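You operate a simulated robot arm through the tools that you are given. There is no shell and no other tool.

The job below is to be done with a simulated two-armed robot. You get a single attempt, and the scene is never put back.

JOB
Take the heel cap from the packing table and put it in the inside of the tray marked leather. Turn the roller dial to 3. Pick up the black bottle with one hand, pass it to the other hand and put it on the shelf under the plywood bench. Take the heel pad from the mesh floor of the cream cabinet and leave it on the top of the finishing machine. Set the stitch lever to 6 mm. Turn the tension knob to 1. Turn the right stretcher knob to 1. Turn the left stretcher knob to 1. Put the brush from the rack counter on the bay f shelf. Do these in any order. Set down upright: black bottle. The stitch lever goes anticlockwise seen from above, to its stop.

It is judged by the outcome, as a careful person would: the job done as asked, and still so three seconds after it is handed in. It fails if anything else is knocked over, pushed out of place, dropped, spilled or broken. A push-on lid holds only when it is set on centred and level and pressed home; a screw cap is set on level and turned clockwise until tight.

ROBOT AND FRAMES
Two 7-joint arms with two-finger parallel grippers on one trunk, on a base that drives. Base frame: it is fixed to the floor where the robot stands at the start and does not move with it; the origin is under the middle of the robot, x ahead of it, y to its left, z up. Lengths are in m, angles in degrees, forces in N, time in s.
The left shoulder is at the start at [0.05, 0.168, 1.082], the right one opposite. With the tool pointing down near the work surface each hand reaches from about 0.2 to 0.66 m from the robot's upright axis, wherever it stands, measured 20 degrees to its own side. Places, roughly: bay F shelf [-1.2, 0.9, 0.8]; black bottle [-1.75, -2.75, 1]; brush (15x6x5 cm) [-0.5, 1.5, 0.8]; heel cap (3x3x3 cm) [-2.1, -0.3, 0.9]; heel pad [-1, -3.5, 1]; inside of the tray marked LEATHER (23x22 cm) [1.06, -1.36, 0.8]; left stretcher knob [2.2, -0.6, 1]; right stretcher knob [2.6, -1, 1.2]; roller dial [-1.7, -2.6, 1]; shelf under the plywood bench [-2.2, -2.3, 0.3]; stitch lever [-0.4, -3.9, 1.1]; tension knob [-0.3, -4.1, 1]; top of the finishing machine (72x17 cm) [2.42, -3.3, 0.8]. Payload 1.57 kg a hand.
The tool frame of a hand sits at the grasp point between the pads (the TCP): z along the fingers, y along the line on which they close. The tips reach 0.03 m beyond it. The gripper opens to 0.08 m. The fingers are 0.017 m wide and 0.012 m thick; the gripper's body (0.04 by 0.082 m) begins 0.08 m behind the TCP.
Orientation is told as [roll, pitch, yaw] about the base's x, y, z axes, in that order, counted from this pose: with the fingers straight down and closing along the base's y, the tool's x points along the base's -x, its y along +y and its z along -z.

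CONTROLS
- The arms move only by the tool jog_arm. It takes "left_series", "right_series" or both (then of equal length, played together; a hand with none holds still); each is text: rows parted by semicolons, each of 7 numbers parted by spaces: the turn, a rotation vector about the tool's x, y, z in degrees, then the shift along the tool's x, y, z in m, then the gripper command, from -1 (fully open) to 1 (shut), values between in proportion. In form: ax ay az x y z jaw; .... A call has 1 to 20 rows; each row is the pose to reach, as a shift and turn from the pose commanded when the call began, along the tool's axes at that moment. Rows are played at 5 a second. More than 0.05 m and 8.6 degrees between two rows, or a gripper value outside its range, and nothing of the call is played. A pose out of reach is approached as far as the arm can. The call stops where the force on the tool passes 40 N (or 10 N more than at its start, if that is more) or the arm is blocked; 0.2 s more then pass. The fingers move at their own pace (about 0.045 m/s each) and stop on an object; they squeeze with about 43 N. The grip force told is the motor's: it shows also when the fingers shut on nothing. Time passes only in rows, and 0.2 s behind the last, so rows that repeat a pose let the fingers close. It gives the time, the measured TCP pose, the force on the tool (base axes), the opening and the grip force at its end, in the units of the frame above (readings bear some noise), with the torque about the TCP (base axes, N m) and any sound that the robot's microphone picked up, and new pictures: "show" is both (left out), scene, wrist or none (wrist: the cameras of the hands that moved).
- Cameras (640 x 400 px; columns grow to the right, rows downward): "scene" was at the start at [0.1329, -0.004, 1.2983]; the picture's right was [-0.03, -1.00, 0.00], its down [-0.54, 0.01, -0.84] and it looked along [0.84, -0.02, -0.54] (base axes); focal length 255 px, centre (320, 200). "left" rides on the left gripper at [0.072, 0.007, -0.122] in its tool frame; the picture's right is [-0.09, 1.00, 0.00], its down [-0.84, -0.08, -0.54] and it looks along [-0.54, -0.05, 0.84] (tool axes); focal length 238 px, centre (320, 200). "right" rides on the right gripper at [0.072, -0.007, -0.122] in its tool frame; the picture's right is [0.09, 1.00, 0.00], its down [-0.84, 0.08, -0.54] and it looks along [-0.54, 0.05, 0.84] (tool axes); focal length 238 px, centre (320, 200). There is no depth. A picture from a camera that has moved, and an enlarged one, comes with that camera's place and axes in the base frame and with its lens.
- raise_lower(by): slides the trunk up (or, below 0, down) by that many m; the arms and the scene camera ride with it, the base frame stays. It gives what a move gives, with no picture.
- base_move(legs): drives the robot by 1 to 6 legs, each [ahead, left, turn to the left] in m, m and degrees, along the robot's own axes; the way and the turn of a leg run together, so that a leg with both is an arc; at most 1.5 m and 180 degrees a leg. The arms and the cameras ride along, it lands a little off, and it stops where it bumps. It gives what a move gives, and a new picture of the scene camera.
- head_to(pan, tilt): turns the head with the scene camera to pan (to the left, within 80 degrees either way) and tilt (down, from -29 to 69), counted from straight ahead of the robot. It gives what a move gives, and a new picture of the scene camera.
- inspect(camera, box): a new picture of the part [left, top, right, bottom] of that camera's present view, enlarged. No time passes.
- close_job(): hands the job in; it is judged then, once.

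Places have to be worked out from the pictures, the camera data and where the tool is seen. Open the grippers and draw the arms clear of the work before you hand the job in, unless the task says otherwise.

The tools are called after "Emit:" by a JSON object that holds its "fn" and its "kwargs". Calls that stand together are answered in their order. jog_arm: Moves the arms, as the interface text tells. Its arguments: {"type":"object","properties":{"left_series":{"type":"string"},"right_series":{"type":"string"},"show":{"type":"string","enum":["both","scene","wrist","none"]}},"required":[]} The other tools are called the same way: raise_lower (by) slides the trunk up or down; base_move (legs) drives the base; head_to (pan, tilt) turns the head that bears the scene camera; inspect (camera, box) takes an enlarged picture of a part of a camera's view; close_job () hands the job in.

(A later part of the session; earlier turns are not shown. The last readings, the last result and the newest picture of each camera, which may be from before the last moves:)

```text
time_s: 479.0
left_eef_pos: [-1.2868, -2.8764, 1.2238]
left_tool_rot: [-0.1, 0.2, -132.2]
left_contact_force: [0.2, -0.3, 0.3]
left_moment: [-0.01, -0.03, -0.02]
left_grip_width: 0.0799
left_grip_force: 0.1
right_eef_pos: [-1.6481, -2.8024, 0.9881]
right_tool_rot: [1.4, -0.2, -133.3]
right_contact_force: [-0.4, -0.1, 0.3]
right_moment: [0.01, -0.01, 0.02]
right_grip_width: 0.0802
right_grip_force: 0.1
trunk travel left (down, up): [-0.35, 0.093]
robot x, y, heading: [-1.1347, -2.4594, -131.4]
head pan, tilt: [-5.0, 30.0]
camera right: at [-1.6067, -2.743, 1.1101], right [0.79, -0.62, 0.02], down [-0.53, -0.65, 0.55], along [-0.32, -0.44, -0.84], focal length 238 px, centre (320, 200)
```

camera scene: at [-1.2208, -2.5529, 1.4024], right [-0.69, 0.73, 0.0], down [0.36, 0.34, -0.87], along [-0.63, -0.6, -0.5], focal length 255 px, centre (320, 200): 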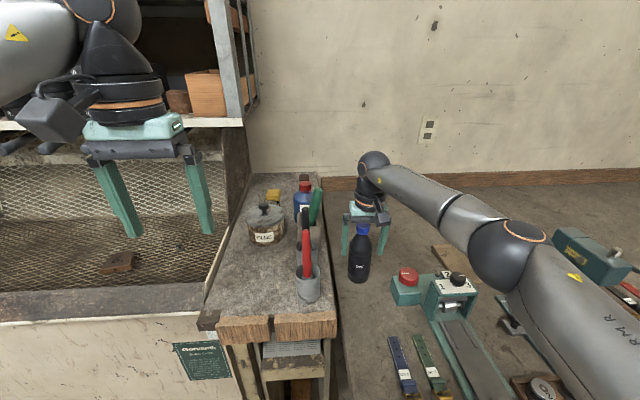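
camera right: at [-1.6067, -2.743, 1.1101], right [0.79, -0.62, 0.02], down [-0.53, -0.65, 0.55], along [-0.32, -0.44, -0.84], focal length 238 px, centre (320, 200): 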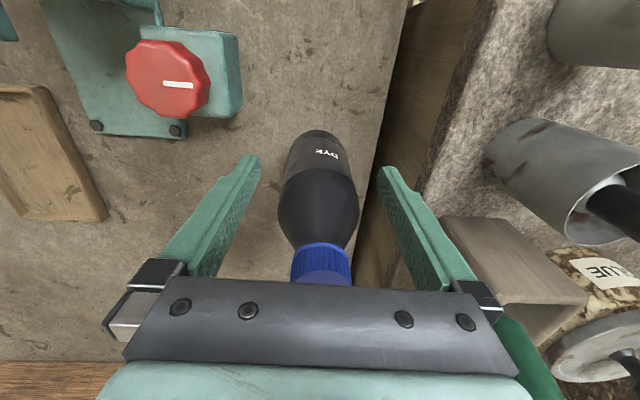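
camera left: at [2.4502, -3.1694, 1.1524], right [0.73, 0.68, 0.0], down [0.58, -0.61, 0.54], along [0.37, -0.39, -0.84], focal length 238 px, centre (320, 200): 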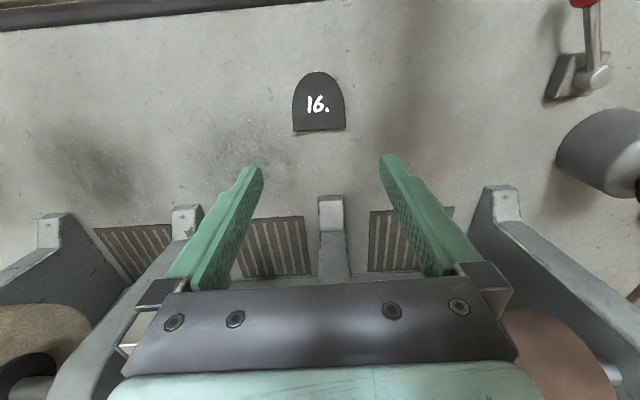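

Aligned. Close the right gripper on the bottle.

Emit:
{"fn": "jog_arm", "kwargs": {"right_series": "0 0 0 0 0 0 -0.5;0 0 0 0 0 0 0;0 0 0 0 0 0 0.5;0 0 0 0 0 0 1;0 0 0 0 0 0 1"}}

Emit:
{"fn": "inspect", "kwargs": {"camera": "scene", "box": [310, 180, 430, 300]}}

```text
time_s: 480.2
left_eef_pos: [-1.287, -2.874, 1.2249]
left_tool_rot: [0.0, 0.2, -132.2]
left_contact_force: [-0.7, -0.4, -0.6]
left_moment: [0.0, 0.03, -0.02]
left_grip_width: 0.0799
left_grip_force: 0.1
right_eef_pos: [-1.6478, -2.8028, 0.9883]
right_tool_rot: [1.3, -0.2, -133.2]
right_contact_force: [0.7, 0.3, 0.3]
right_moment: [0.03, -0.03, -0.01]
right_grip_width: 0.0
right_grip_force: 8.8
trunk travel left (down, up): [-0.35, 0.093]
robot x, y, heading: [-1.1338, -2.4582, -131.5]
head pan, tilt: [-5.0, 30.0]
camera scene: at [-1.2208, -2.5529, 1.4024], right [-0.69, 0.73, 0.0], down [0.36, 0.34, -0.87], along [-0.63, -0.6, -0.5], focal length 255 px, centre (320, 200)
camera right: at [-1.6067, -2.7431, 1.1101], right [0.79, -0.61, 0.02], down [-0.52, -0.65, 0.55], along [-0.32, -0.44, -0.84], focal length 238 px, centre (320, 200)
```

scene: 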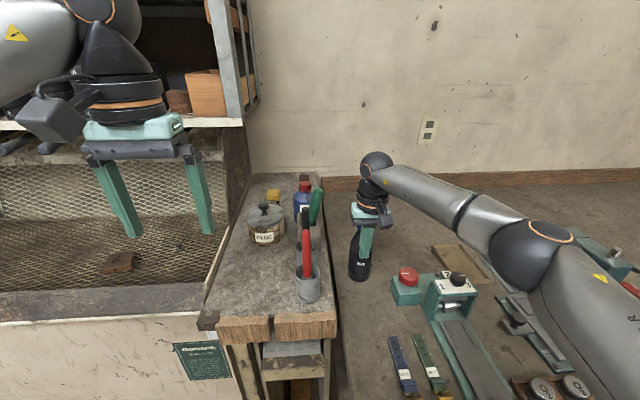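
right: 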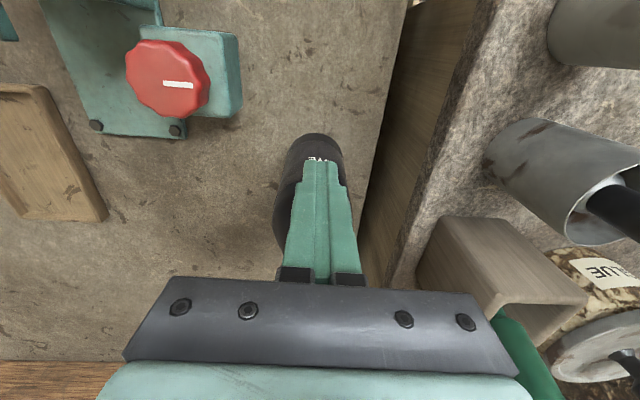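

```text
3.33 times, centred on (370, 240) of scene
camera zoom: at [-1.2208, -2.5529, 1.4024], right [-0.69, 0.73, 0.0], down [0.36, 0.34, -0.87], along [-0.63, -0.6, -0.5], focal length 851 px, centre (153, 67)
```

zoom: 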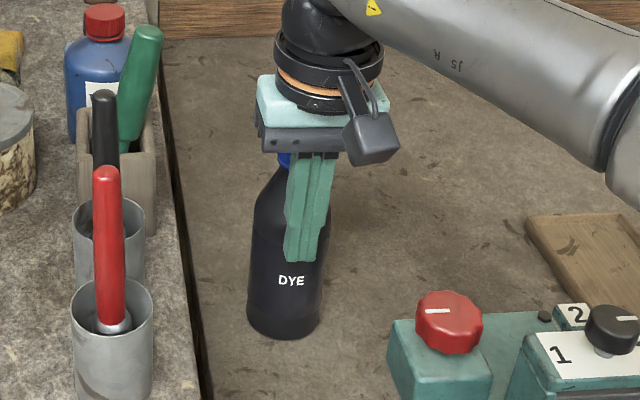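

The fingers closed in front of the bottle (my correction went the wrong way); the bottle is still upright, pushed slightly. I open again and look.

Emit:
{"fn": "jog_arm", "kwargs": {"right_series": "0 0 0 0 0 0 0.5;0 0 0 0 0 0 -0.3;0 0 0 0 0 0 -1;0 0 0 0 0 0 -1;0 0 0 0 0 0 -1"}}

Emit:
{"fn": "inspect", "kwargs": {"camera": "scene", "box": [310, 180, 430, 300]}}

```text
time_s: 481.4
left_eef_pos: [-1.2868, -2.8749, 1.2252]
left_tool_rot: [-0.1, 0.2, -132.2]
left_contact_force: [0.4, -0.5, 0.4]
left_moment: [0.01, 0.0, -0.02]
left_grip_width: 0.0798
left_grip_force: 0.1
right_eef_pos: [-1.6493, -2.8024, 0.9883]
right_tool_rot: [1.3, -0.1, -133.2]
right_contact_force: [0.3, 0.4, 0.6]
right_moment: [-0.01, 0.0, -0.03]
right_grip_width: 0.0798
right_grip_force: 0.1
trunk travel left (down, up): [-0.35, 0.093]
robot x, y, heading: [-1.1333, -2.4623, -131.3]
head pan, tilt: [-5.0, 30.0]
camera scene: at [-1.2209, -2.553, 1.4024], right [-0.69, 0.73, 0.0], down [0.36, 0.34, -0.87], along [-0.63, -0.6, -0.5], focal length 255 px, centre (320, 200)
camera right: at [-1.6068, -2.743, 1.1101], right [0.79, -0.61, 0.02], down [-0.52, -0.65, 0.55], along [-0.32, -0.44, -0.84], focal length 238 px, centre (320, 200)
```

scene: 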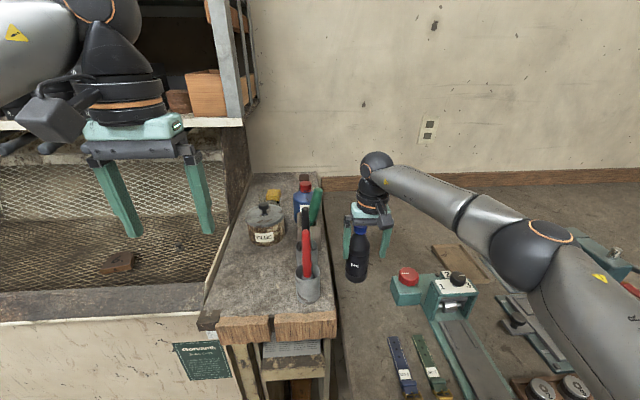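
right: 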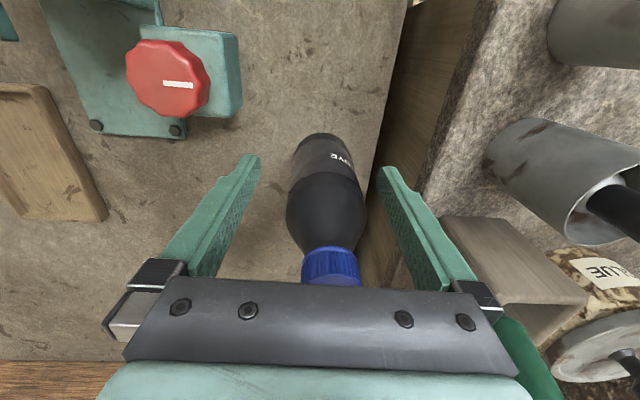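

```text
3.33 times, centred on (370, 240) of scene
camera zoom: at [-1.2209, -2.553, 1.4024], right [-0.69, 0.73, 0.0], down [0.36, 0.34, -0.87], along [-0.63, -0.6, -0.5], focal length 851 px, centre (153, 67)
```

zoom: 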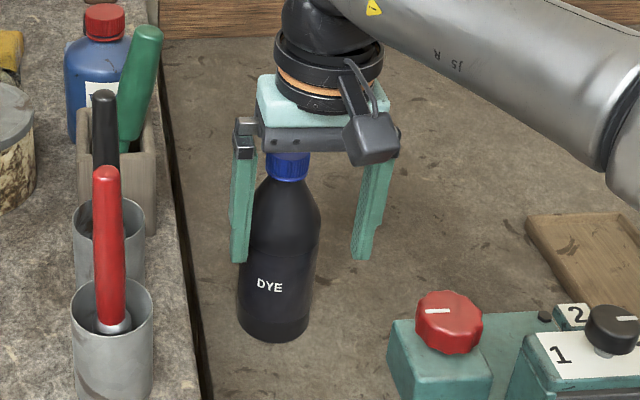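

Re-analysis: the bottle's axis is 3 cm ahead of the fingers and 0.4 cm left. I slide the open hand forward around it.

Emit:
{"fn": "jog_arm", "kwargs": {"right_series": "0 0 0 0 0.004 -0.004 -1;0 0 0 -0.01 0.004 -0.004 -1;0 0 0 -0.02 0.004 -0.004 -1;0 0 0 -0.03 0.004 -0.004 -1;0 0 0 -0.03 0.004 -0.004 -1"}}

Emit:
{"fn": "inspect", "kwargs": {"camera": "scene", "box": [310, 180, 430, 300]}}

```text
time_s: 482.6
left_eef_pos: [-1.2872, -2.8741, 1.2245]
left_tool_rot: [-0.1, 0.2, -132.1]
left_contact_force: [-0.4, 0.7, -0.2]
left_moment: [-0.03, -0.01, -0.01]
left_grip_width: 0.0802
left_grip_force: 0.1
right_eef_pos: [-1.6654, -2.8243, 0.9926]
right_tool_rot: [1.4, -0.1, -133.1]
right_contact_force: [0.0, -0.6, -0.6]
right_moment: [0.01, 0.0, 0.0]
right_grip_width: 0.08
right_grip_force: 0.1
right hand out of reach, approached as far as the arm can: row 4, 5
trunk travel left (down, up): [-0.35, 0.093]
robot x, y, heading: [-1.1348, -2.4579, -131.4]
head pan, tilt: [-5.0, 30.0]
camera scene: at [-1.2206, -2.5532, 1.4024], right [-0.69, 0.73, 0.0], down [0.36, 0.34, -0.87], along [-0.63, -0.6, -0.5], focal length 255 px, centre (320, 200)
camera right: at [-1.624, -2.7649, 1.1149], right [0.79, -0.61, 0.02], down [-0.52, -0.65, 0.55], along [-0.32, -0.44, -0.84], focal length 238 px, centre (320, 200)
```

scene: 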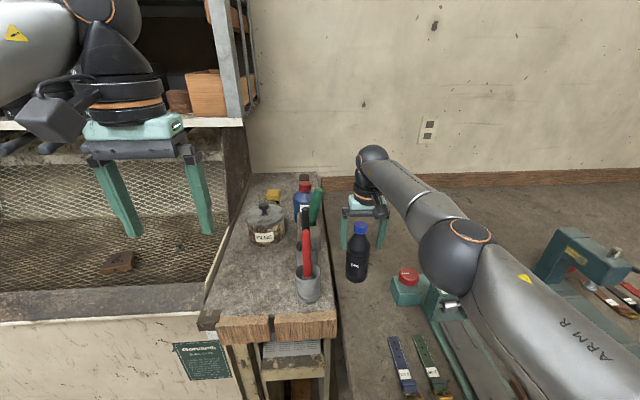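
right: 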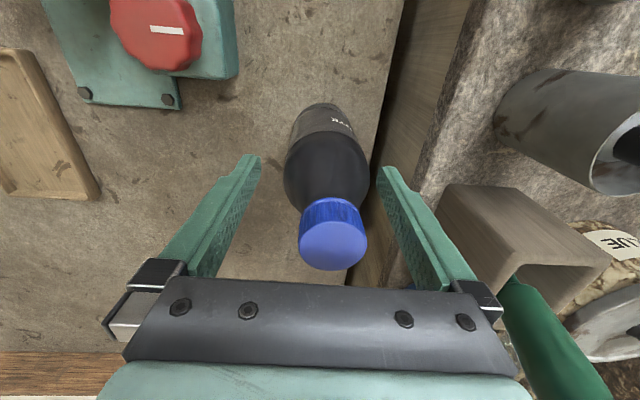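

```text
3.33 times, centred on (370, 240) of scene
camera zoom: at [-1.2206, -2.5532, 1.4024], right [-0.69, 0.73, 0.0], down [0.36, 0.34, -0.87], along [-0.63, -0.6, -0.5], focal length 851 px, centre (153, 67)
```

zoom: 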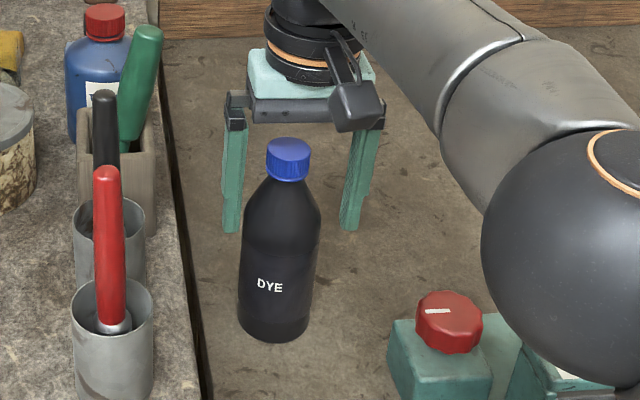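

The hand now surrounds the bottle; it is ≈0.7 cm to the left of centre. I shift and close slowly.

Emit:
{"fn": "jog_arm", "kwargs": {"right_series": "0 0 0 0 0.004 0 -1;0 0 0 0 0.007 0 -1;0 0 0 0 0.007 0 -0.7;0 0 0 0 0.007 0 -0.2;0 0 0 0 0.007 0 0.3;0 0 0 0 0.007 0 1;0 0 0 0 0.007 0 1"}}

Emit:
{"fn": "inspect", "kwargs": {"camera": "scene", "box": [310, 180, 430, 300]}}

```text
time_s: 484.2
left_eef_pos: [-1.2861, -2.874, 1.2254]
left_tool_rot: [-0.1, 0.2, -132.2]
left_contact_force: [-0.3, -0.7, 0.1]
left_moment: [0.01, -0.01, 0.0]
left_grip_width: 0.0799
left_grip_force: 0.0
right_eef_pos: [-1.6615, -2.8284, 0.9929]
right_tool_rot: [1.2, -0.2, -133.2]
right_contact_force: [-1.2, 1.0, 1.3]
right_moment: [0.07, 0.09, 0.0]
right_grip_width: 0.0586
right_grip_force: 42.7
trunk travel left (down, up): [-0.35, 0.093]
robot x, y, heading: [-1.1325, -2.4578, -131.7]
head pan, tilt: [-5.0, 30.0]
camera scene: at [-1.221, -2.5528, 1.4024], right [-0.69, 0.73, 0.0], down [0.36, 0.34, -0.87], along [-0.63, -0.6, -0.5], focal length 255 px, centre (320, 200)
camera right: at [-1.6189, -2.7683, 1.1149], right [0.79, -0.61, 0.02], down [-0.52, -0.65, 0.55], along [-0.32, -0.44, -0.84], focal length 238 px, centre (320, 200)
```

scene: 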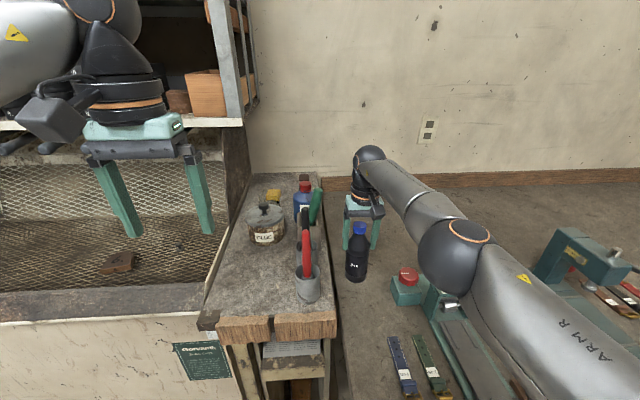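
right: 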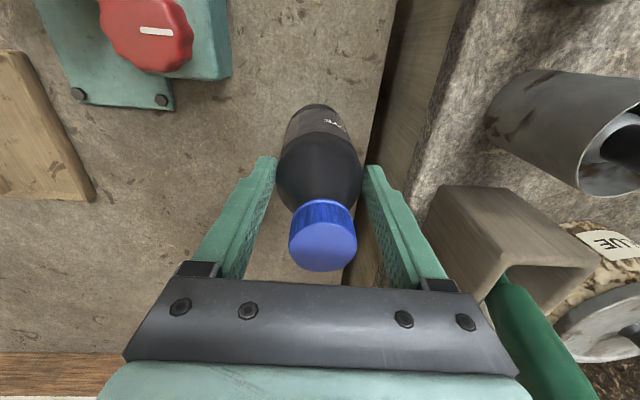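

```text
3.33 times, centred on (370, 240) of scene
camera zoom: at [-1.221, -2.5528, 1.4024], right [-0.69, 0.73, 0.0], down [0.36, 0.34, -0.87], along [-0.63, -0.6, -0.5], focal length 851 px, centre (153, 67)
```

zoom: 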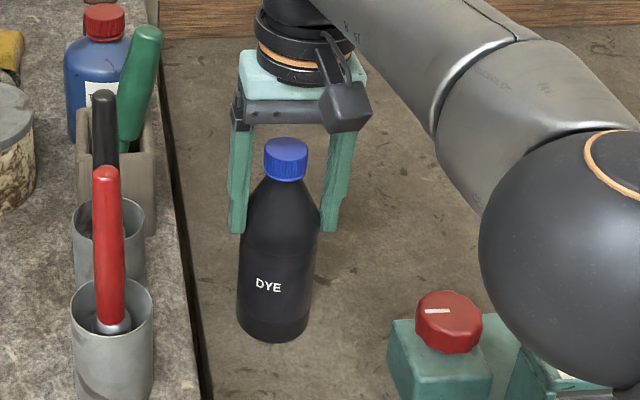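

Gripped but ~8 mm off-axis and rather high. For a sounder hold I open, move 8 mm forward with the base, lower 12 mm, and close again.

Emit:
{"fn": "jog_arm", "kwargs": {"right_series": "0 0 0 0 0 0 0.3;0 0 0 0 0 0 -0.5;0 0 0 0 0 0 -1;0 0 0 0 0 0 -1", "show": "none"}}

Emit:
{"fn": "base_move", "kwargs": {"legs": [[0.01, 0, 0]]}}

Emit:
{"fn": "jog_arm", "kwargs": {"right_series": "0 0 0 0 0 0.006 -1;0 0 0 0 0 0.012 -1;0 0 0 0 0 0.012 -1", "show": "wrist"}}

Emit:
{"fn": "inspect", "kwargs": {"camera": "scene", "box": [310, 180, 430, 300]}}

```text
time_s: 485.2
left_eef_pos: [-1.2877, -2.8743, 1.2234]
left_tool_rot: [0.0, 0.2, -132.1]
left_contact_force: [0.3, -0.5, -0.5]
left_moment: [0.0, -0.01, 0.02]
left_grip_width: 0.0799
left_grip_force: 0.0
right_eef_pos: [-1.661, -2.8272, 0.9926]
right_tool_rot: [1.3, -0.3, -133.1]
right_contact_force: [-0.3, -0.4, -0.8]
right_moment: [0.03, -0.03, 0.0]
right_grip_width: 0.0801
right_grip_force: 0.1
trunk travel left (down, up): [-0.35, 0.093]
robot x, y, heading: [-1.1326, -2.4615, -131.8]
head pan, tilt: [-5.0, 30.0]
```

```text
time_s: 486.0
left_eef_pos: [-1.2947, -2.8821, 1.2246]
left_tool_rot: [-0.1, 0.2, -132.2]
left_contact_force: [-0.7, -0.8, -0.7]
left_moment: [0.05, -0.02, -0.01]
left_grip_width: 0.0802
left_grip_force: 0.1
right_eef_pos: [-1.6677, -2.837, 0.9927]
right_tool_rot: [1.4, -0.2, -133.2]
right_contact_force: [-0.3, 0.1, -0.4]
right_moment: [0.03, 0.01, -0.01]
right_grip_width: 0.0802
right_grip_force: 0.1
trunk travel left (down, up): [-0.35, 0.093]
robot x, y, heading: [-1.1353, -2.4689, -131.6]
head pan, tilt: [-5.0, 30.0]
camera scene: at [-1.228, -2.561, 1.4023], right [-0.69, 0.73, 0.0], down [0.36, 0.34, -0.87], along [-0.63, -0.6, -0.5], focal length 255 px, centre (320, 200)
```

scene: 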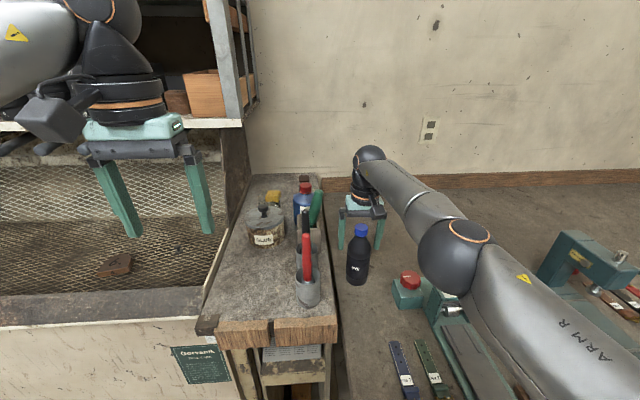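

```text
time_s: 486.8
left_eef_pos: [-1.2939, -2.8824, 1.2243]
left_tool_rot: [-0.1, 0.2, -132.2]
left_contact_force: [-0.9, -0.1, 0.2]
left_moment: [-0.02, 0.03, 0.03]
left_grip_width: 0.0798
left_grip_force: 0.0
right_eef_pos: [-1.666, -2.8345, 0.9804]
right_tool_rot: [1.3, -0.2, -133.2]
right_contact_force: [-0.1, 0.8, 0.8]
right_moment: [0.01, -0.05, -0.01]
right_grip_width: 0.0802
right_grip_force: 0.0
trunk travel left (down, up): [-0.35, 0.093]
robot x, y, heading: [-1.1404, -2.4657, -131.3]
head pan, tilt: [-5.0, 30.0]
camera right: at [-1.6249, -2.776, 1.103], right [0.79, -0.61, 0.02], down [-0.52, -0.65, 0.55], along [-0.32, -0.44, -0.84], focal length 238 px, centre (320, 200)
```

right: 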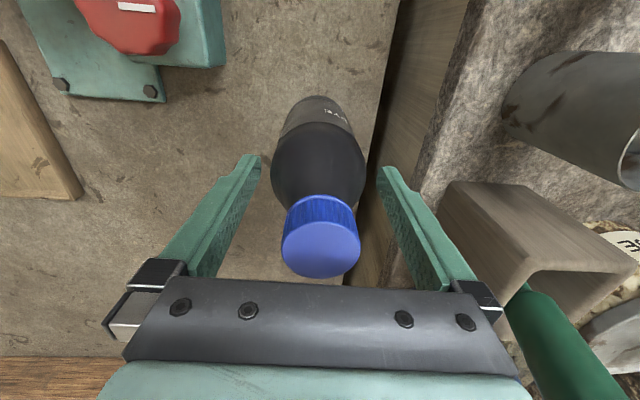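

```text
3.33 times, centred on (370, 240) of scene
camera zoom: at [-1.2276, -2.5606, 1.4024], right [-0.69, 0.73, 0.0], down [0.36, 0.34, -0.87], along [-0.63, -0.6, -0.5], focal length 851 px, centre (153, 67)
```

zoom: 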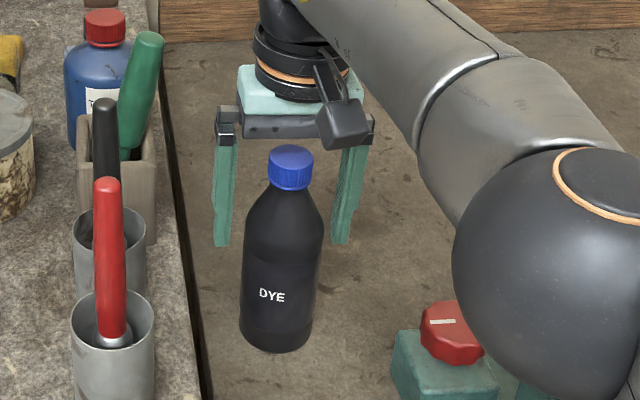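

Bottle axis is now ≈5 mm behind the finger axis; I correct 5 mm back and close.

Emit:
{"fn": "jog_arm", "kwargs": {"right_series": "0 0 0 0.005 0 0 -1;0 0 0 0.005 0 0 -0.5;0 0 0 0.005 0 0 0;0 0 0 0.005 0 0 0.5;0 0 0 0.005 0 0 1;0 0 0 0.005 0 0 1", "show": "wrist"}}

```text
time_s: 488.2
left_eef_pos: [-1.2953, -2.8818, 1.2254]
left_tool_rot: [-0.1, 0.2, -132.2]
left_contact_force: [0.8, -0.5, -0.1]
left_moment: [0.0, -0.03, 0.0]
left_grip_width: 0.0803
left_grip_force: 0.0
right_eef_pos: [-1.6674, -2.8341, 0.981]
right_tool_rot: [1.3, -0.1, -133.3]
right_contact_force: [-0.8, 0.3, -0.3]
right_moment: [0.04, 0.06, 0.0]
right_grip_width: 0.0585
right_grip_force: 43.5
right hand out of reach, approached as far as the arm can: row 1, 2, 3, 4, 5, 6
trunk travel left (down, up): [-0.35, 0.093]
robot x, y, heading: [-1.1371, -2.4654, -131.3]
head pan, tilt: [-5.0, 30.0]
camera right: at [-1.6251, -2.7759, 1.1031], right [0.79, -0.61, 0.02], down [-0.52, -0.65, 0.55], along [-0.32, -0.44, -0.84], focal length 238 px, centre (320, 200)
```

right: 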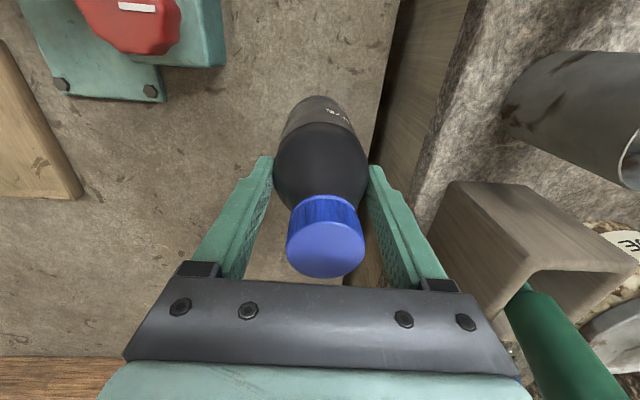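

Width 5.85 cm again – evidently the bottle's true diameter, firmly held. Lift gently.

Emit:
{"fn": "jog_arm", "kwargs": {"right_series": "0 0 0 0 0 -0.01 1;0 0 0 0 0 -0.02 1;0 0 0 0 0 -0.04 1;0 0 0 0 0 -0.06 1;0 0 0 0 0 -0.09 1;0 0 0 0 0 -0.12 1"}}

```text
time_s: 489.6
left_eef_pos: [-1.2927, -2.884, 1.2246]
left_tool_rot: [0.0, 0.2, -132.1]
left_contact_force: [0.3, -0.6, 0.4]
left_moment: [0.0, 0.03, -0.03]
left_grip_width: 0.08
left_grip_force: 0.1
right_eef_pos: [-1.6576, -2.8258, 1.0996]
right_tool_rot: [1.3, -0.1, -133.1]
right_contact_force: [0.0, -0.2, -2.6]
right_moment: [-0.01, 0.02, -0.01]
right_grip_width: 0.0584
right_grip_force: 43.2
right hand out of reach, approached as far as the arm can: row 5, 6
trunk travel left (down, up): [-0.35, 0.093]
robot x, y, heading: [-1.1403, -2.4653, -131.5]
head pan, tilt: [-5.0, 30.0]
camera scene: at [-1.2268, -2.5614, 1.4023], right [-0.69, 0.73, 0.0], down [0.36, 0.34, -0.87], along [-0.63, -0.6, -0.5], focal length 255 px, centre (320, 200)
camera right: at [-1.6163, -2.766, 1.2214], right [0.79, -0.61, 0.02], down [-0.52, -0.65, 0.55], along [-0.32, -0.44, -0.84], focal length 238 px, centre (320, 200)
```

scene: 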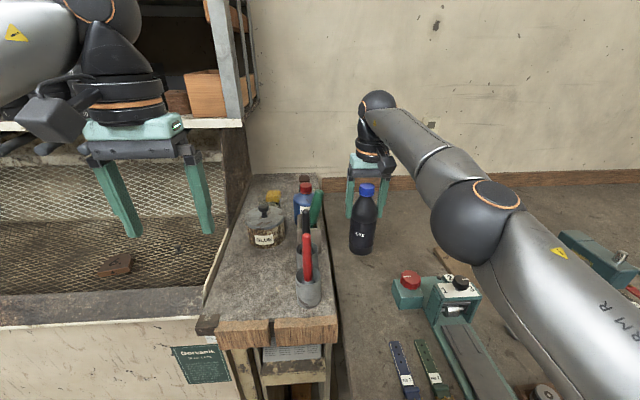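
right: 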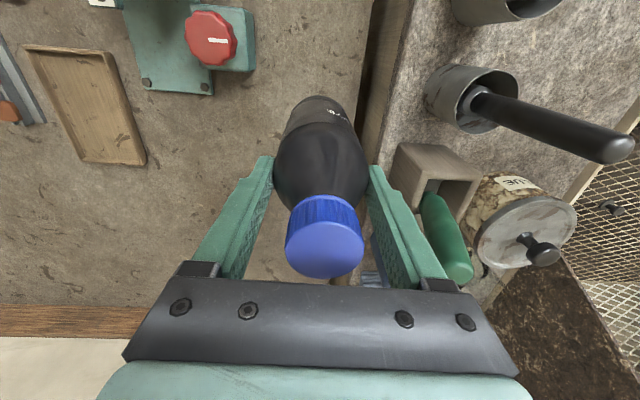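

The bottle is up and stable (≈0.26 kg). I back the base off 0.5 m into free space for the handover.

Emit:
{"fn": "base_move", "kwargs": {"legs": [[-0.5, 0, 0]]}}

Emit:
{"fn": "raise_lower", "kwargs": {"by": -0.1}}

Emit:
{"fn": "head_to", "kwargs": {"pan": 0, "tilt": 35}}

```text
time_s: 492.6
left_eef_pos: [-0.9557, -2.4984, 1.2236]
left_tool_rot: [-0.1, 0.2, -132.5]
left_contact_force: [-0.3, 0.7, -0.4]
left_moment: [-0.02, 0.0, -0.02]
left_grip_width: 0.0801
left_grip_force: 0.1
right_eef_pos: [-1.32, -2.44, 1.0985]
right_tool_rot: [1.2, -0.2, -133.5]
right_contact_force: [-0.2, -0.2, -3.6]
right_moment: [-0.04, 0.0, 0.0]
right_grip_width: 0.0584
right_grip_force: 43.3
trunk travel left (down, up): [-0.35, 0.093]
robot x, y, heading: [-0.7972, -2.0894, -131.5]
head pan, tilt: [-5.0, 30.0]
camera scene: at [-0.8877, -2.1772, 1.4024], right [-0.68, 0.73, 0.0], down [0.36, 0.34, -0.87], along [-0.63, -0.59, -0.5], focal length 255 px, centre (320, 200)
```

scene: 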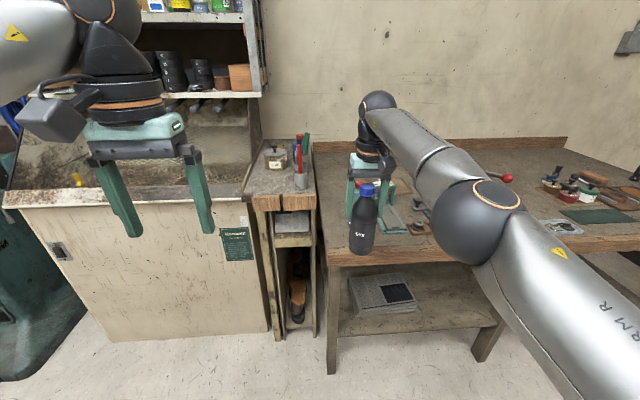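

```text
time_s: 493.9
left_eef_pos: [-0.9565, -2.4979, 1.1255]
left_tool_rot: [-0.2, 0.2, -132.5]
left_contact_force: [0.1, 0.5, -0.3]
left_moment: [-0.01, 0.02, 0.03]
left_grip_width: 0.08
left_grip_force: 0.1
right_eef_pos: [-1.3208, -2.4392, 0.9987]
right_tool_rot: [1.3, -0.2, -133.5]
right_contact_force: [-0.5, -0.1, -2.6]
right_moment: [-0.02, 0.01, -0.01]
right_grip_width: 0.0583
right_grip_force: 43.5
trunk travel left (down, up): [-0.25, 0.193]
robot x, y, heading: [-0.8003, -2.0815, -131.7]
head pan, tilt: [-5.0, 30.0]
```

```text
time_s: 494.6
left_eef_pos: [-0.955, -2.4986, 1.125]
left_tool_rot: [0.0, 0.2, -132.5]
left_contact_force: [0.5, 0.5, -0.8]
left_moment: [-0.02, -0.01, 0.03]
left_grip_width: 0.08
left_grip_force: 0.1
right_eef_pos: [-1.3209, -2.439, 0.9981]
right_tool_rot: [1.2, -0.2, -133.5]
right_contact_force: [0.7, 0.1, -3.3]
right_moment: [-0.04, 0.02, -0.01]
right_grip_width: 0.0583
right_grip_force: 43.1
trunk travel left (down, up): [-0.25, 0.193]
robot x, y, heading: [-0.7993, -2.0845, -131.8]
head pan, tilt: [0.0, 35.0]
camera scene: at [-0.8808, -2.1812, 1.2946], right [-0.75, 0.67, 0.0], down [0.38, 0.43, -0.82], along [-0.55, -0.61, -0.57], focal length 255 px, centre (320, 200)
```

scene: 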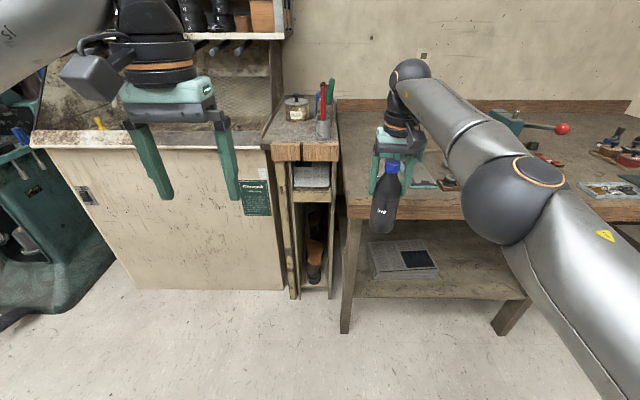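

I move the bottle to a central handover position in front of the robot.

Emit:
{"fn": "base_move", "kwargs": {"legs": [[-0.15, 0, 0]]}}

Emit:
{"fn": "jog_arm", "kwargs": {"right_series": "0 0 0 0.003 0.02 -0.01 1;0 0 0 0.006 0.04 -0.02 1;0 0 0 0.009 0.06 -0.03 1;0 0 0 0.012 0.08 -0.04 1;0 0 0 0.015 0.104 -0.05 1;0 0 0 0.015 0.104 -0.05 1", "show": "scene"}}

```text
time_s: 495.9
left_eef_pos: [-0.855, -2.3887, 1.1249]
left_tool_rot: [-0.1, 0.2, -132.4]
left_contact_force: [-0.2, 0.0, 0.3]
left_moment: [0.0, 0.0, -0.01]
left_grip_width: 0.0801
left_grip_force: 0.1
right_eef_pos: [-1.2216, -2.3292, 0.9977]
right_tool_rot: [1.2, -0.1, -133.4]
right_contact_force: [-0.1, -0.1, -2.3]
right_moment: [-0.01, 0.04, -0.01]
right_grip_width: 0.058
right_grip_force: 43.0
trunk travel left (down, up): [-0.25, 0.193]
robot x, y, heading: [-0.702, -1.9747, -131.5]
head pan, tilt: [0.0, 35.0]
camera scene: at [-0.7818, -2.0707, 1.2946], right [-0.75, 0.66, 0.0], down [0.38, 0.43, -0.82], along [-0.54, -0.61, -0.57], focal length 255 px, centre (320, 200)
```

scene: 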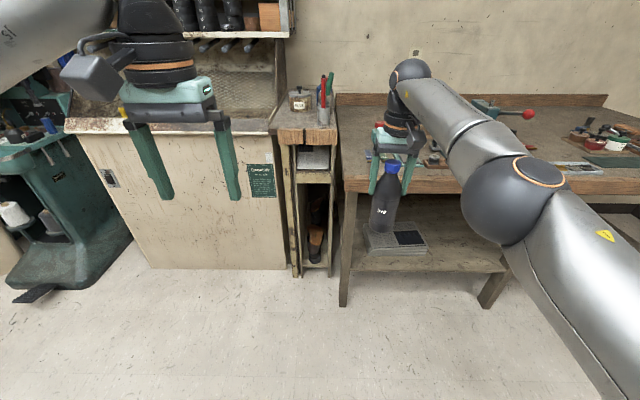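

```text
time_s: 497.3
left_eef_pos: [-0.8579, -2.3889, 1.1247]
left_tool_rot: [-0.2, 0.2, -132.3]
left_contact_force: [-0.7, 0.6, 0.5]
left_moment: [0.01, -0.01, -0.02]
left_grip_width: 0.08
left_grip_force: 0.1
right_eef_pos: [-1.1303, -2.3669, 1.0438]
right_tool_rot: [1.3, -0.2, -133.5]
right_contact_force: [-0.7, 0.8, -3.6]
right_moment: [-0.04, 0.02, 0.04]
right_grip_width: 0.0582
right_grip_force: 43.0
right hand out of reach, approached as far as the arm can: row 1, 2, 3, 4, 5, 6
trunk travel left (down, up): [-0.25, 0.193]
robot x, y, heading: [-0.7005, -1.9732, -131.7]
head pan, tilt: [0.0, 35.0]
camera scene: at [-0.7827, -2.071, 1.2945], right [-0.75, 0.67, 0.0], down [0.38, 0.43, -0.82], along [-0.54, -0.61, -0.57], focal length 255 px, centre (320, 200)
```

scene: 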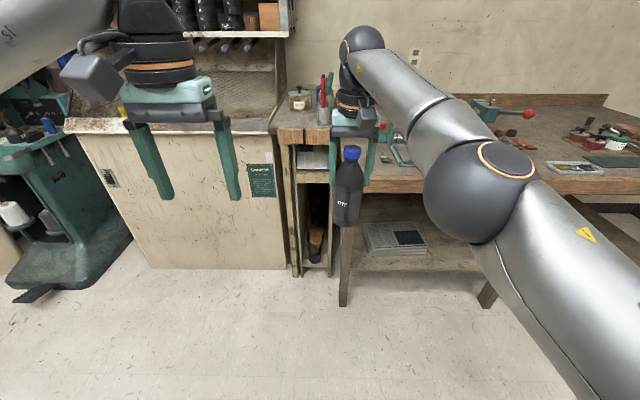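

Bottle is held at (0.58 ahead, 0.06 right), base z≈0.93. I tilt and lower the left hand first, keeping it to the left.

Emit:
{"fn": "jog_arm", "kwargs": {"left_series": "0 -7 0 -0.005 0 0.02 -1;0 -14 0 -0.01 0 0.04 -1;0 -21 0 -0.015 0 0.06 -1;0 -28 0 -0.02 0 0.08 -1;0 -35 0 -0.025 0 0.1 -1;0 -42 0 -0.03 0 0.12 -1;0 -49 0 -0.035 0 0.14 -1;0 -56 0 -0.04 0 0.155 -1;0 -56 0 -0.04 0 0.155 -1"}}

```text
time_s: 499.3
left_eef_pos: [-0.883, -2.4194, 0.9695]
left_tool_rot: [-0.1, -55.7, -132.3]
left_contact_force: [0.0, -0.1, 0.6]
left_moment: [0.0, 0.02, 0.03]
left_grip_width: 0.08
left_grip_force: 0.1
right_eef_pos: [-1.1305, -2.3667, 1.0428]
right_tool_rot: [1.3, -0.1, -133.4]
right_contact_force: [0.3, -0.1, -2.9]
right_moment: [0.0, 0.02, 0.01]
right_grip_width: 0.0582
right_grip_force: 43.2
trunk travel left (down, up): [-0.25, 0.193]
robot x, y, heading: [-0.7027, -1.9733, -131.9]
head pan, tilt: [0.0, 35.0]
camera scene: at [-0.7822, -2.0712, 1.2945], right [-0.75, 0.66, 0.0], down [0.38, 0.43, -0.82], along [-0.54, -0.61, -0.57], focal length 255 px, centre (320, 200)
camera left: at [-0.7805, -2.3209, 0.9796], right [0.7, -0.71, 0.07], down [-0.07, 0.03, 1.0], along [-0.71, -0.7, -0.03], focal length 238 px, centre (320, 200)
```

scene: 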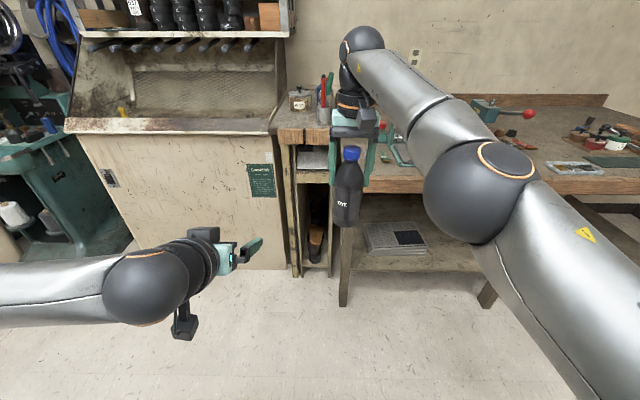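
left: 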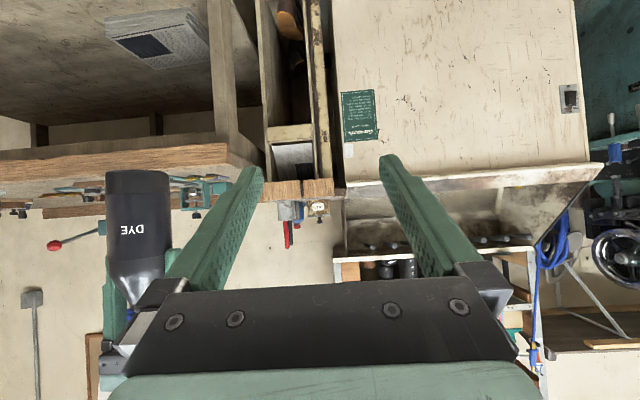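

Left hand is at tilt 56°, right height. Now slide it right by 22 cm in front of the bottle.

Emit:
{"fn": "jog_arm", "kwargs": {"left_series": "0 0 0 0 -0.045 0 -1;0 0 0 0 -0.09 0 -1;0 0 0 0 -0.135 0 -1;0 0 0 0 -0.18 0 -1;0 0 0 0 -0.222 0 -1;0 0 0 0 -0.222 0 -1"}}

```text
time_s: 500.7
left_eef_pos: [-1.0423, -2.2714, 0.972]
left_tool_rot: [-0.1, -55.8, -132.3]
left_contact_force: [0.0, 0.0, -0.2]
left_moment: [-0.01, -0.01, -0.02]
left_grip_width: 0.0801
left_grip_force: 0.0
right_eef_pos: [-1.1313, -2.3665, 1.0436]
right_tool_rot: [1.3, -0.1, -133.4]
right_contact_force: [0.7, 0.3, -2.8]
right_moment: [-0.03, 0.0, 0.01]
right_grip_width: 0.0583
right_grip_force: 42.8
trunk travel left (down, up): [-0.25, 0.193]
robot x, y, heading: [-0.6989, -1.975, -131.8]
head pan, tilt: [0.0, 35.0]
camera scene: at [-0.7822, -2.0713, 1.2945], right [-0.75, 0.66, 0.0], down [0.38, 0.43, -0.82], along [-0.54, -0.61, -0.57], focal length 255 px, centre (320, 200)
camera left: at [-0.9412, -2.1719, 0.9821], right [0.7, -0.71, 0.07], down [-0.07, 0.03, 1.0], along [-0.71, -0.7, -0.03], focal length 238 px, centre (320, 200)
```

scene: 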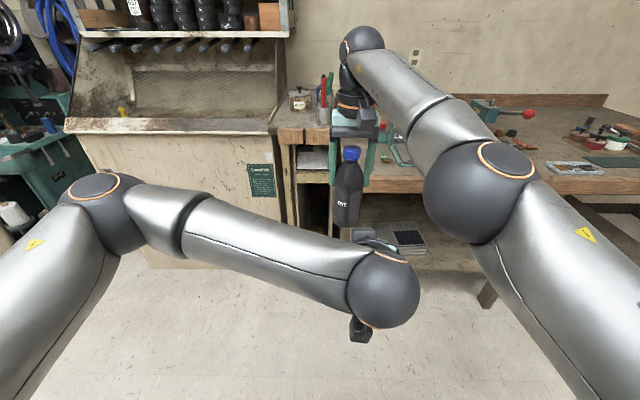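
left: 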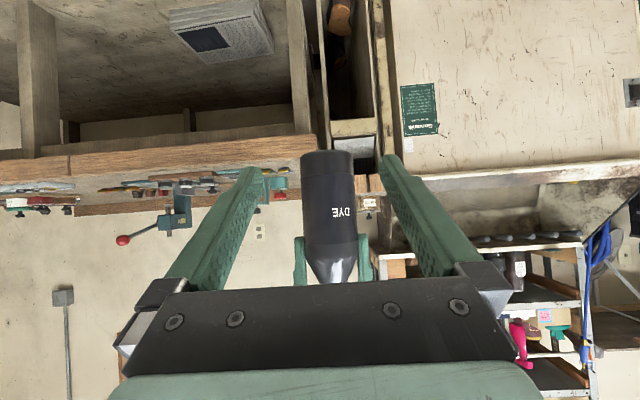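

The bottle is 11.7 cm ahead and 0.4 cm left of the left hand's centre. Advance most of the way with fingers open around it.

Emit:
{"fn": "jog_arm", "kwargs": {"left_series": "0 0 0 -0.015 0.002 0.026 -1;0 0 0 -0.03 0.004 0.051 -1;0 0 0 -0.043 0.004 0.0735 -1;0 0 0 -0.043 0.004 0.0735 -1"}}

```text
time_s: 501.7
left_eef_pos: [-1.1, -2.3341, 0.9649]
left_tool_rot: [-0.2, -55.7, -132.3]
left_contact_force: [0.3, -0.8, 0.5]
left_moment: [-0.06, -0.01, 0.01]
left_grip_width: 0.0802
left_grip_force: 0.0
right_eef_pos: [-1.1304, -2.3655, 1.045]
right_tool_rot: [1.3, -0.1, -133.3]
right_contact_force: [0.3, -0.4, -2.9]
right_moment: [-0.01, 0.0, -0.03]
right_grip_width: 0.058
right_grip_force: 42.7
trunk travel left (down, up): [-0.25, 0.193]
robot x, y, heading: [-0.7013, -1.972, -131.9]
head pan, tilt: [0.0, 35.0]
camera scene: at [-0.7822, -2.0712, 1.2945], right [-0.75, 0.66, 0.0], down [0.38, 0.43, -0.82], along [-0.54, -0.61, -0.57], focal length 255 px, centre (320, 200)
camera left: at [-0.9983, -2.2369, 0.9757], right [0.7, -0.71, 0.07], down [-0.07, 0.03, 1.0], along [-0.71, -0.7, -0.03], focal length 238 px, centre (320, 200)
```

scene: 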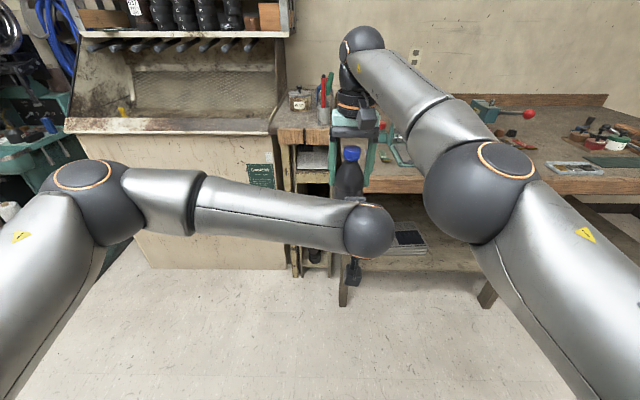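
left: 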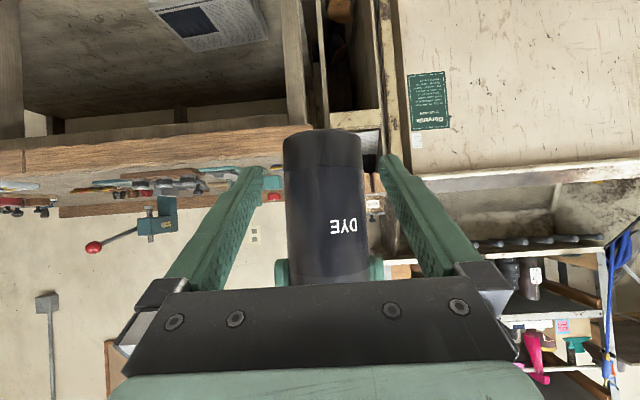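

Remaining 3.3 cm. Advance and close the left gripper on the bottle's lower body.

Emit:
{"fn": "jog_arm", "kwargs": {"left_series": "0 0 0 -0.009 0.001 0.014 -1;0 0 0 -0.0185 0.0025 0.0273 -1;0 0 0 -0.0185 0.0025 0.0273 -1;0 0 0 -0.0185 0.0025 0.0273 -0.5;0 0 0 -0.0185 0.0025 0.0273 0;0 0 0 -0.0185 0.0025 0.0273 0.5;0 0 0 -0.0185 0.0025 0.0273 1;0 0 0 -0.0185 0.0025 0.0273 1"}}

```text
time_s: 503.5
left_eef_pos: [-1.1218, -2.359, 0.9642]
left_tool_rot: [-0.1, -55.8, -132.3]
left_contact_force: [0.0, -0.8, -0.2]
left_moment: [-0.38, -0.37, 0.04]
left_grip_width: 0.0588
left_grip_force: 42.5
right_eef_pos: [-1.1303, -2.367, 1.0439]
right_tool_rot: [1.3, -0.3, -133.4]
right_contact_force: [0.4, 0.1, -2.6]
right_moment: [0.48, 0.31, -0.02]
right_grip_width: 0.0581
right_grip_force: 43.4
trunk travel left (down, up): [-0.25, 0.193]
robot x, y, heading: [-0.701, -1.9765, -131.9]
head pan, tilt: [0.0, 35.0]
camera scene: at [-0.7822, -2.0712, 1.2945], right [-0.75, 0.66, 0.0], down [0.38, 0.43, -0.82], along [-0.54, -0.61, -0.57], focal length 255 px, centre (320, 200)
camera left: at [-1.0185, -2.261, 0.9746], right [0.7, -0.71, 0.08], down [-0.07, 0.04, 1.0], along [-0.71, -0.7, -0.03], focal length 238 px, centre (320, 200)
```

scene: 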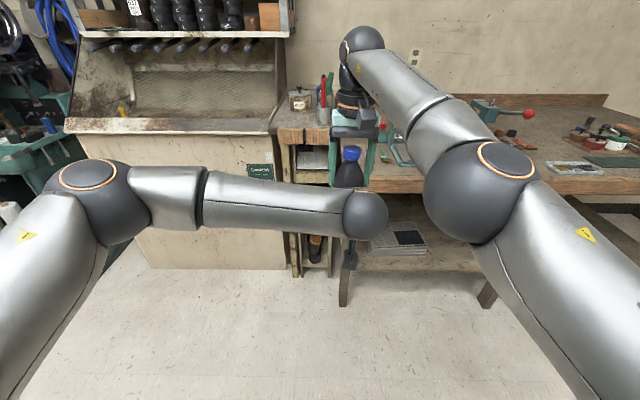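
left: 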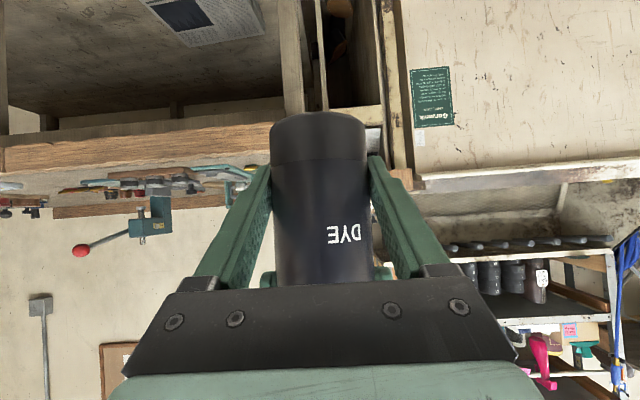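

Both hands hold the bottle. Open the right hand and raise it straight up clear of the cap.

Emit:
{"fn": "jog_arm", "kwargs": {"right_series": "0 0 0 0 0 0 0.5;0 0 0 0 0 0 -0.2;0 0 0 0 0 0 -1;0 0 0 0 0 0 -1;0 0 0 0 0 -0.03 -1;0 0 0 0 0 -0.06 -1;0 0 0 0 0 -0.09 -1"}}

```text
time_s: 505.1
left_eef_pos: [-1.1195, -2.358, 0.9637]
left_tool_rot: [-0.2, -55.7, -132.3]
left_contact_force: [0.0, -0.2, -0.1]
left_moment: [0.01, 0.01, -0.01]
left_grip_width: 0.0586
left_grip_force: 43.0
right_eef_pos: [-1.1193, -2.3415, 1.1163]
right_tool_rot: [1.4, -0.2, -133.4]
right_contact_force: [-0.5, 0.2, 0.0]
right_moment: [0.0, -0.01, 0.01]
right_grip_width: 0.0798
right_grip_force: 0.0
right hand out of reach, approached as far as the arm can: row 5, 6, 7
trunk travel left (down, up): [-0.25, 0.193]
robot x, y, heading: [-0.6977, -1.9729, -131.7]
head pan, tilt: [0.0, 35.0]
camera scene: at [-0.7821, -2.0714, 1.2945], right [-0.75, 0.66, 0.0], down [0.38, 0.43, -0.82], along [-0.54, -0.61, -0.57], focal length 255 px, centre (320, 200)
camera right: at [-1.0769, -2.2822, 1.2389], right [0.79, -0.62, 0.02], down [-0.53, -0.65, 0.55], along [-0.32, -0.44, -0.84], focal length 238 px, centre (320, 200)
```

scene: 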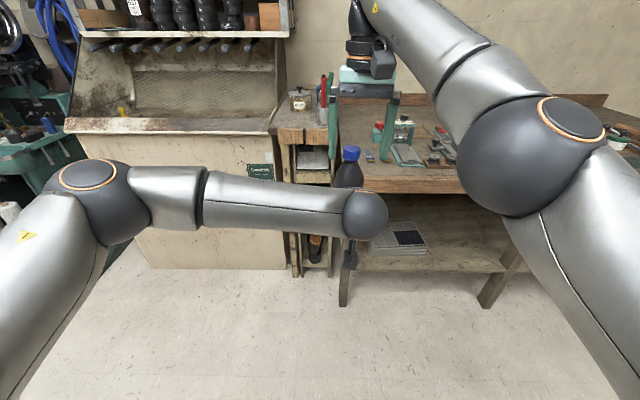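
right: 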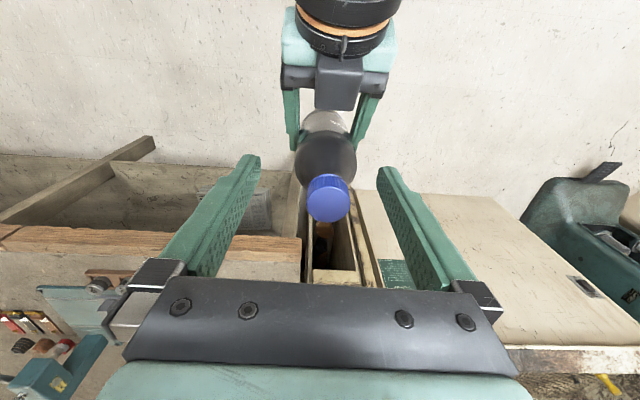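

The left hand holds the bottle alone. I lower the left hand 9 cm to separate it from the right hand's fingers.

Emit:
{"fn": "jog_arm", "kwargs": {"left_series": "0 0 0 0.025 0 0.017 1;0 0 0 0.05 0 0.034 1;0 0 0 0.075 0 0.05 1;0 0 0 0.075 0 0.05 1"}}

```text
time_s: 506.1
left_eef_pos: [-1.1199, -2.3577, 0.8739]
left_tool_rot: [-0.1, -55.8, -132.3]
left_contact_force: [0.3, -1.0, 0.0]
left_moment: [0.01, -0.01, 0.0]
left_grip_width: 0.0588
left_grip_force: 43.3
right_eef_pos: [-1.1187, -2.3414, 1.1162]
right_tool_rot: [1.3, -0.2, -133.4]
right_contact_force: [0.7, 0.4, 0.1]
right_moment: [0.0, -0.01, 0.0]
right_grip_width: 0.08
right_grip_force: 0.1
trunk travel left (down, up): [-0.25, 0.193]
robot x, y, heading: [-0.6996, -1.9705, -131.6]
head pan, tilt: [0.0, 35.0]
camera scene: at [-0.7822, -2.0712, 1.2945], right [-0.75, 0.66, 0.0], down [0.38, 0.43, -0.82], along [-0.54, -0.61, -0.57], focal length 255 px, centre (320, 200)
camera left: at [-1.0178, -2.2599, 0.8848], right [0.7, -0.71, 0.07], down [-0.07, 0.03, 1.0], along [-0.71, -0.7, -0.03], focal length 238 px, centre (320, 200)
```

scene: 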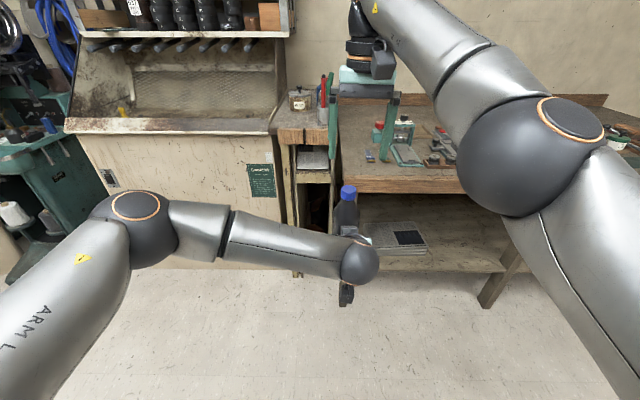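
left: 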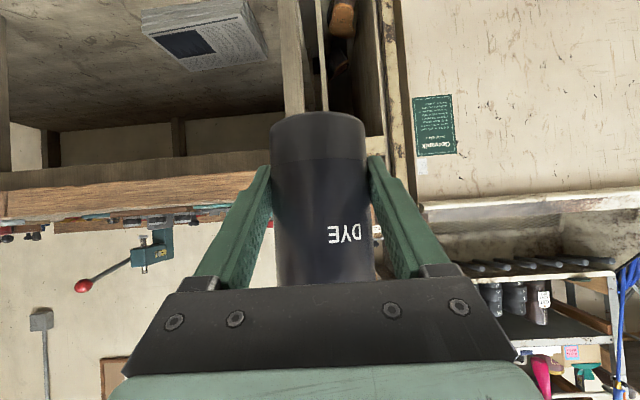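

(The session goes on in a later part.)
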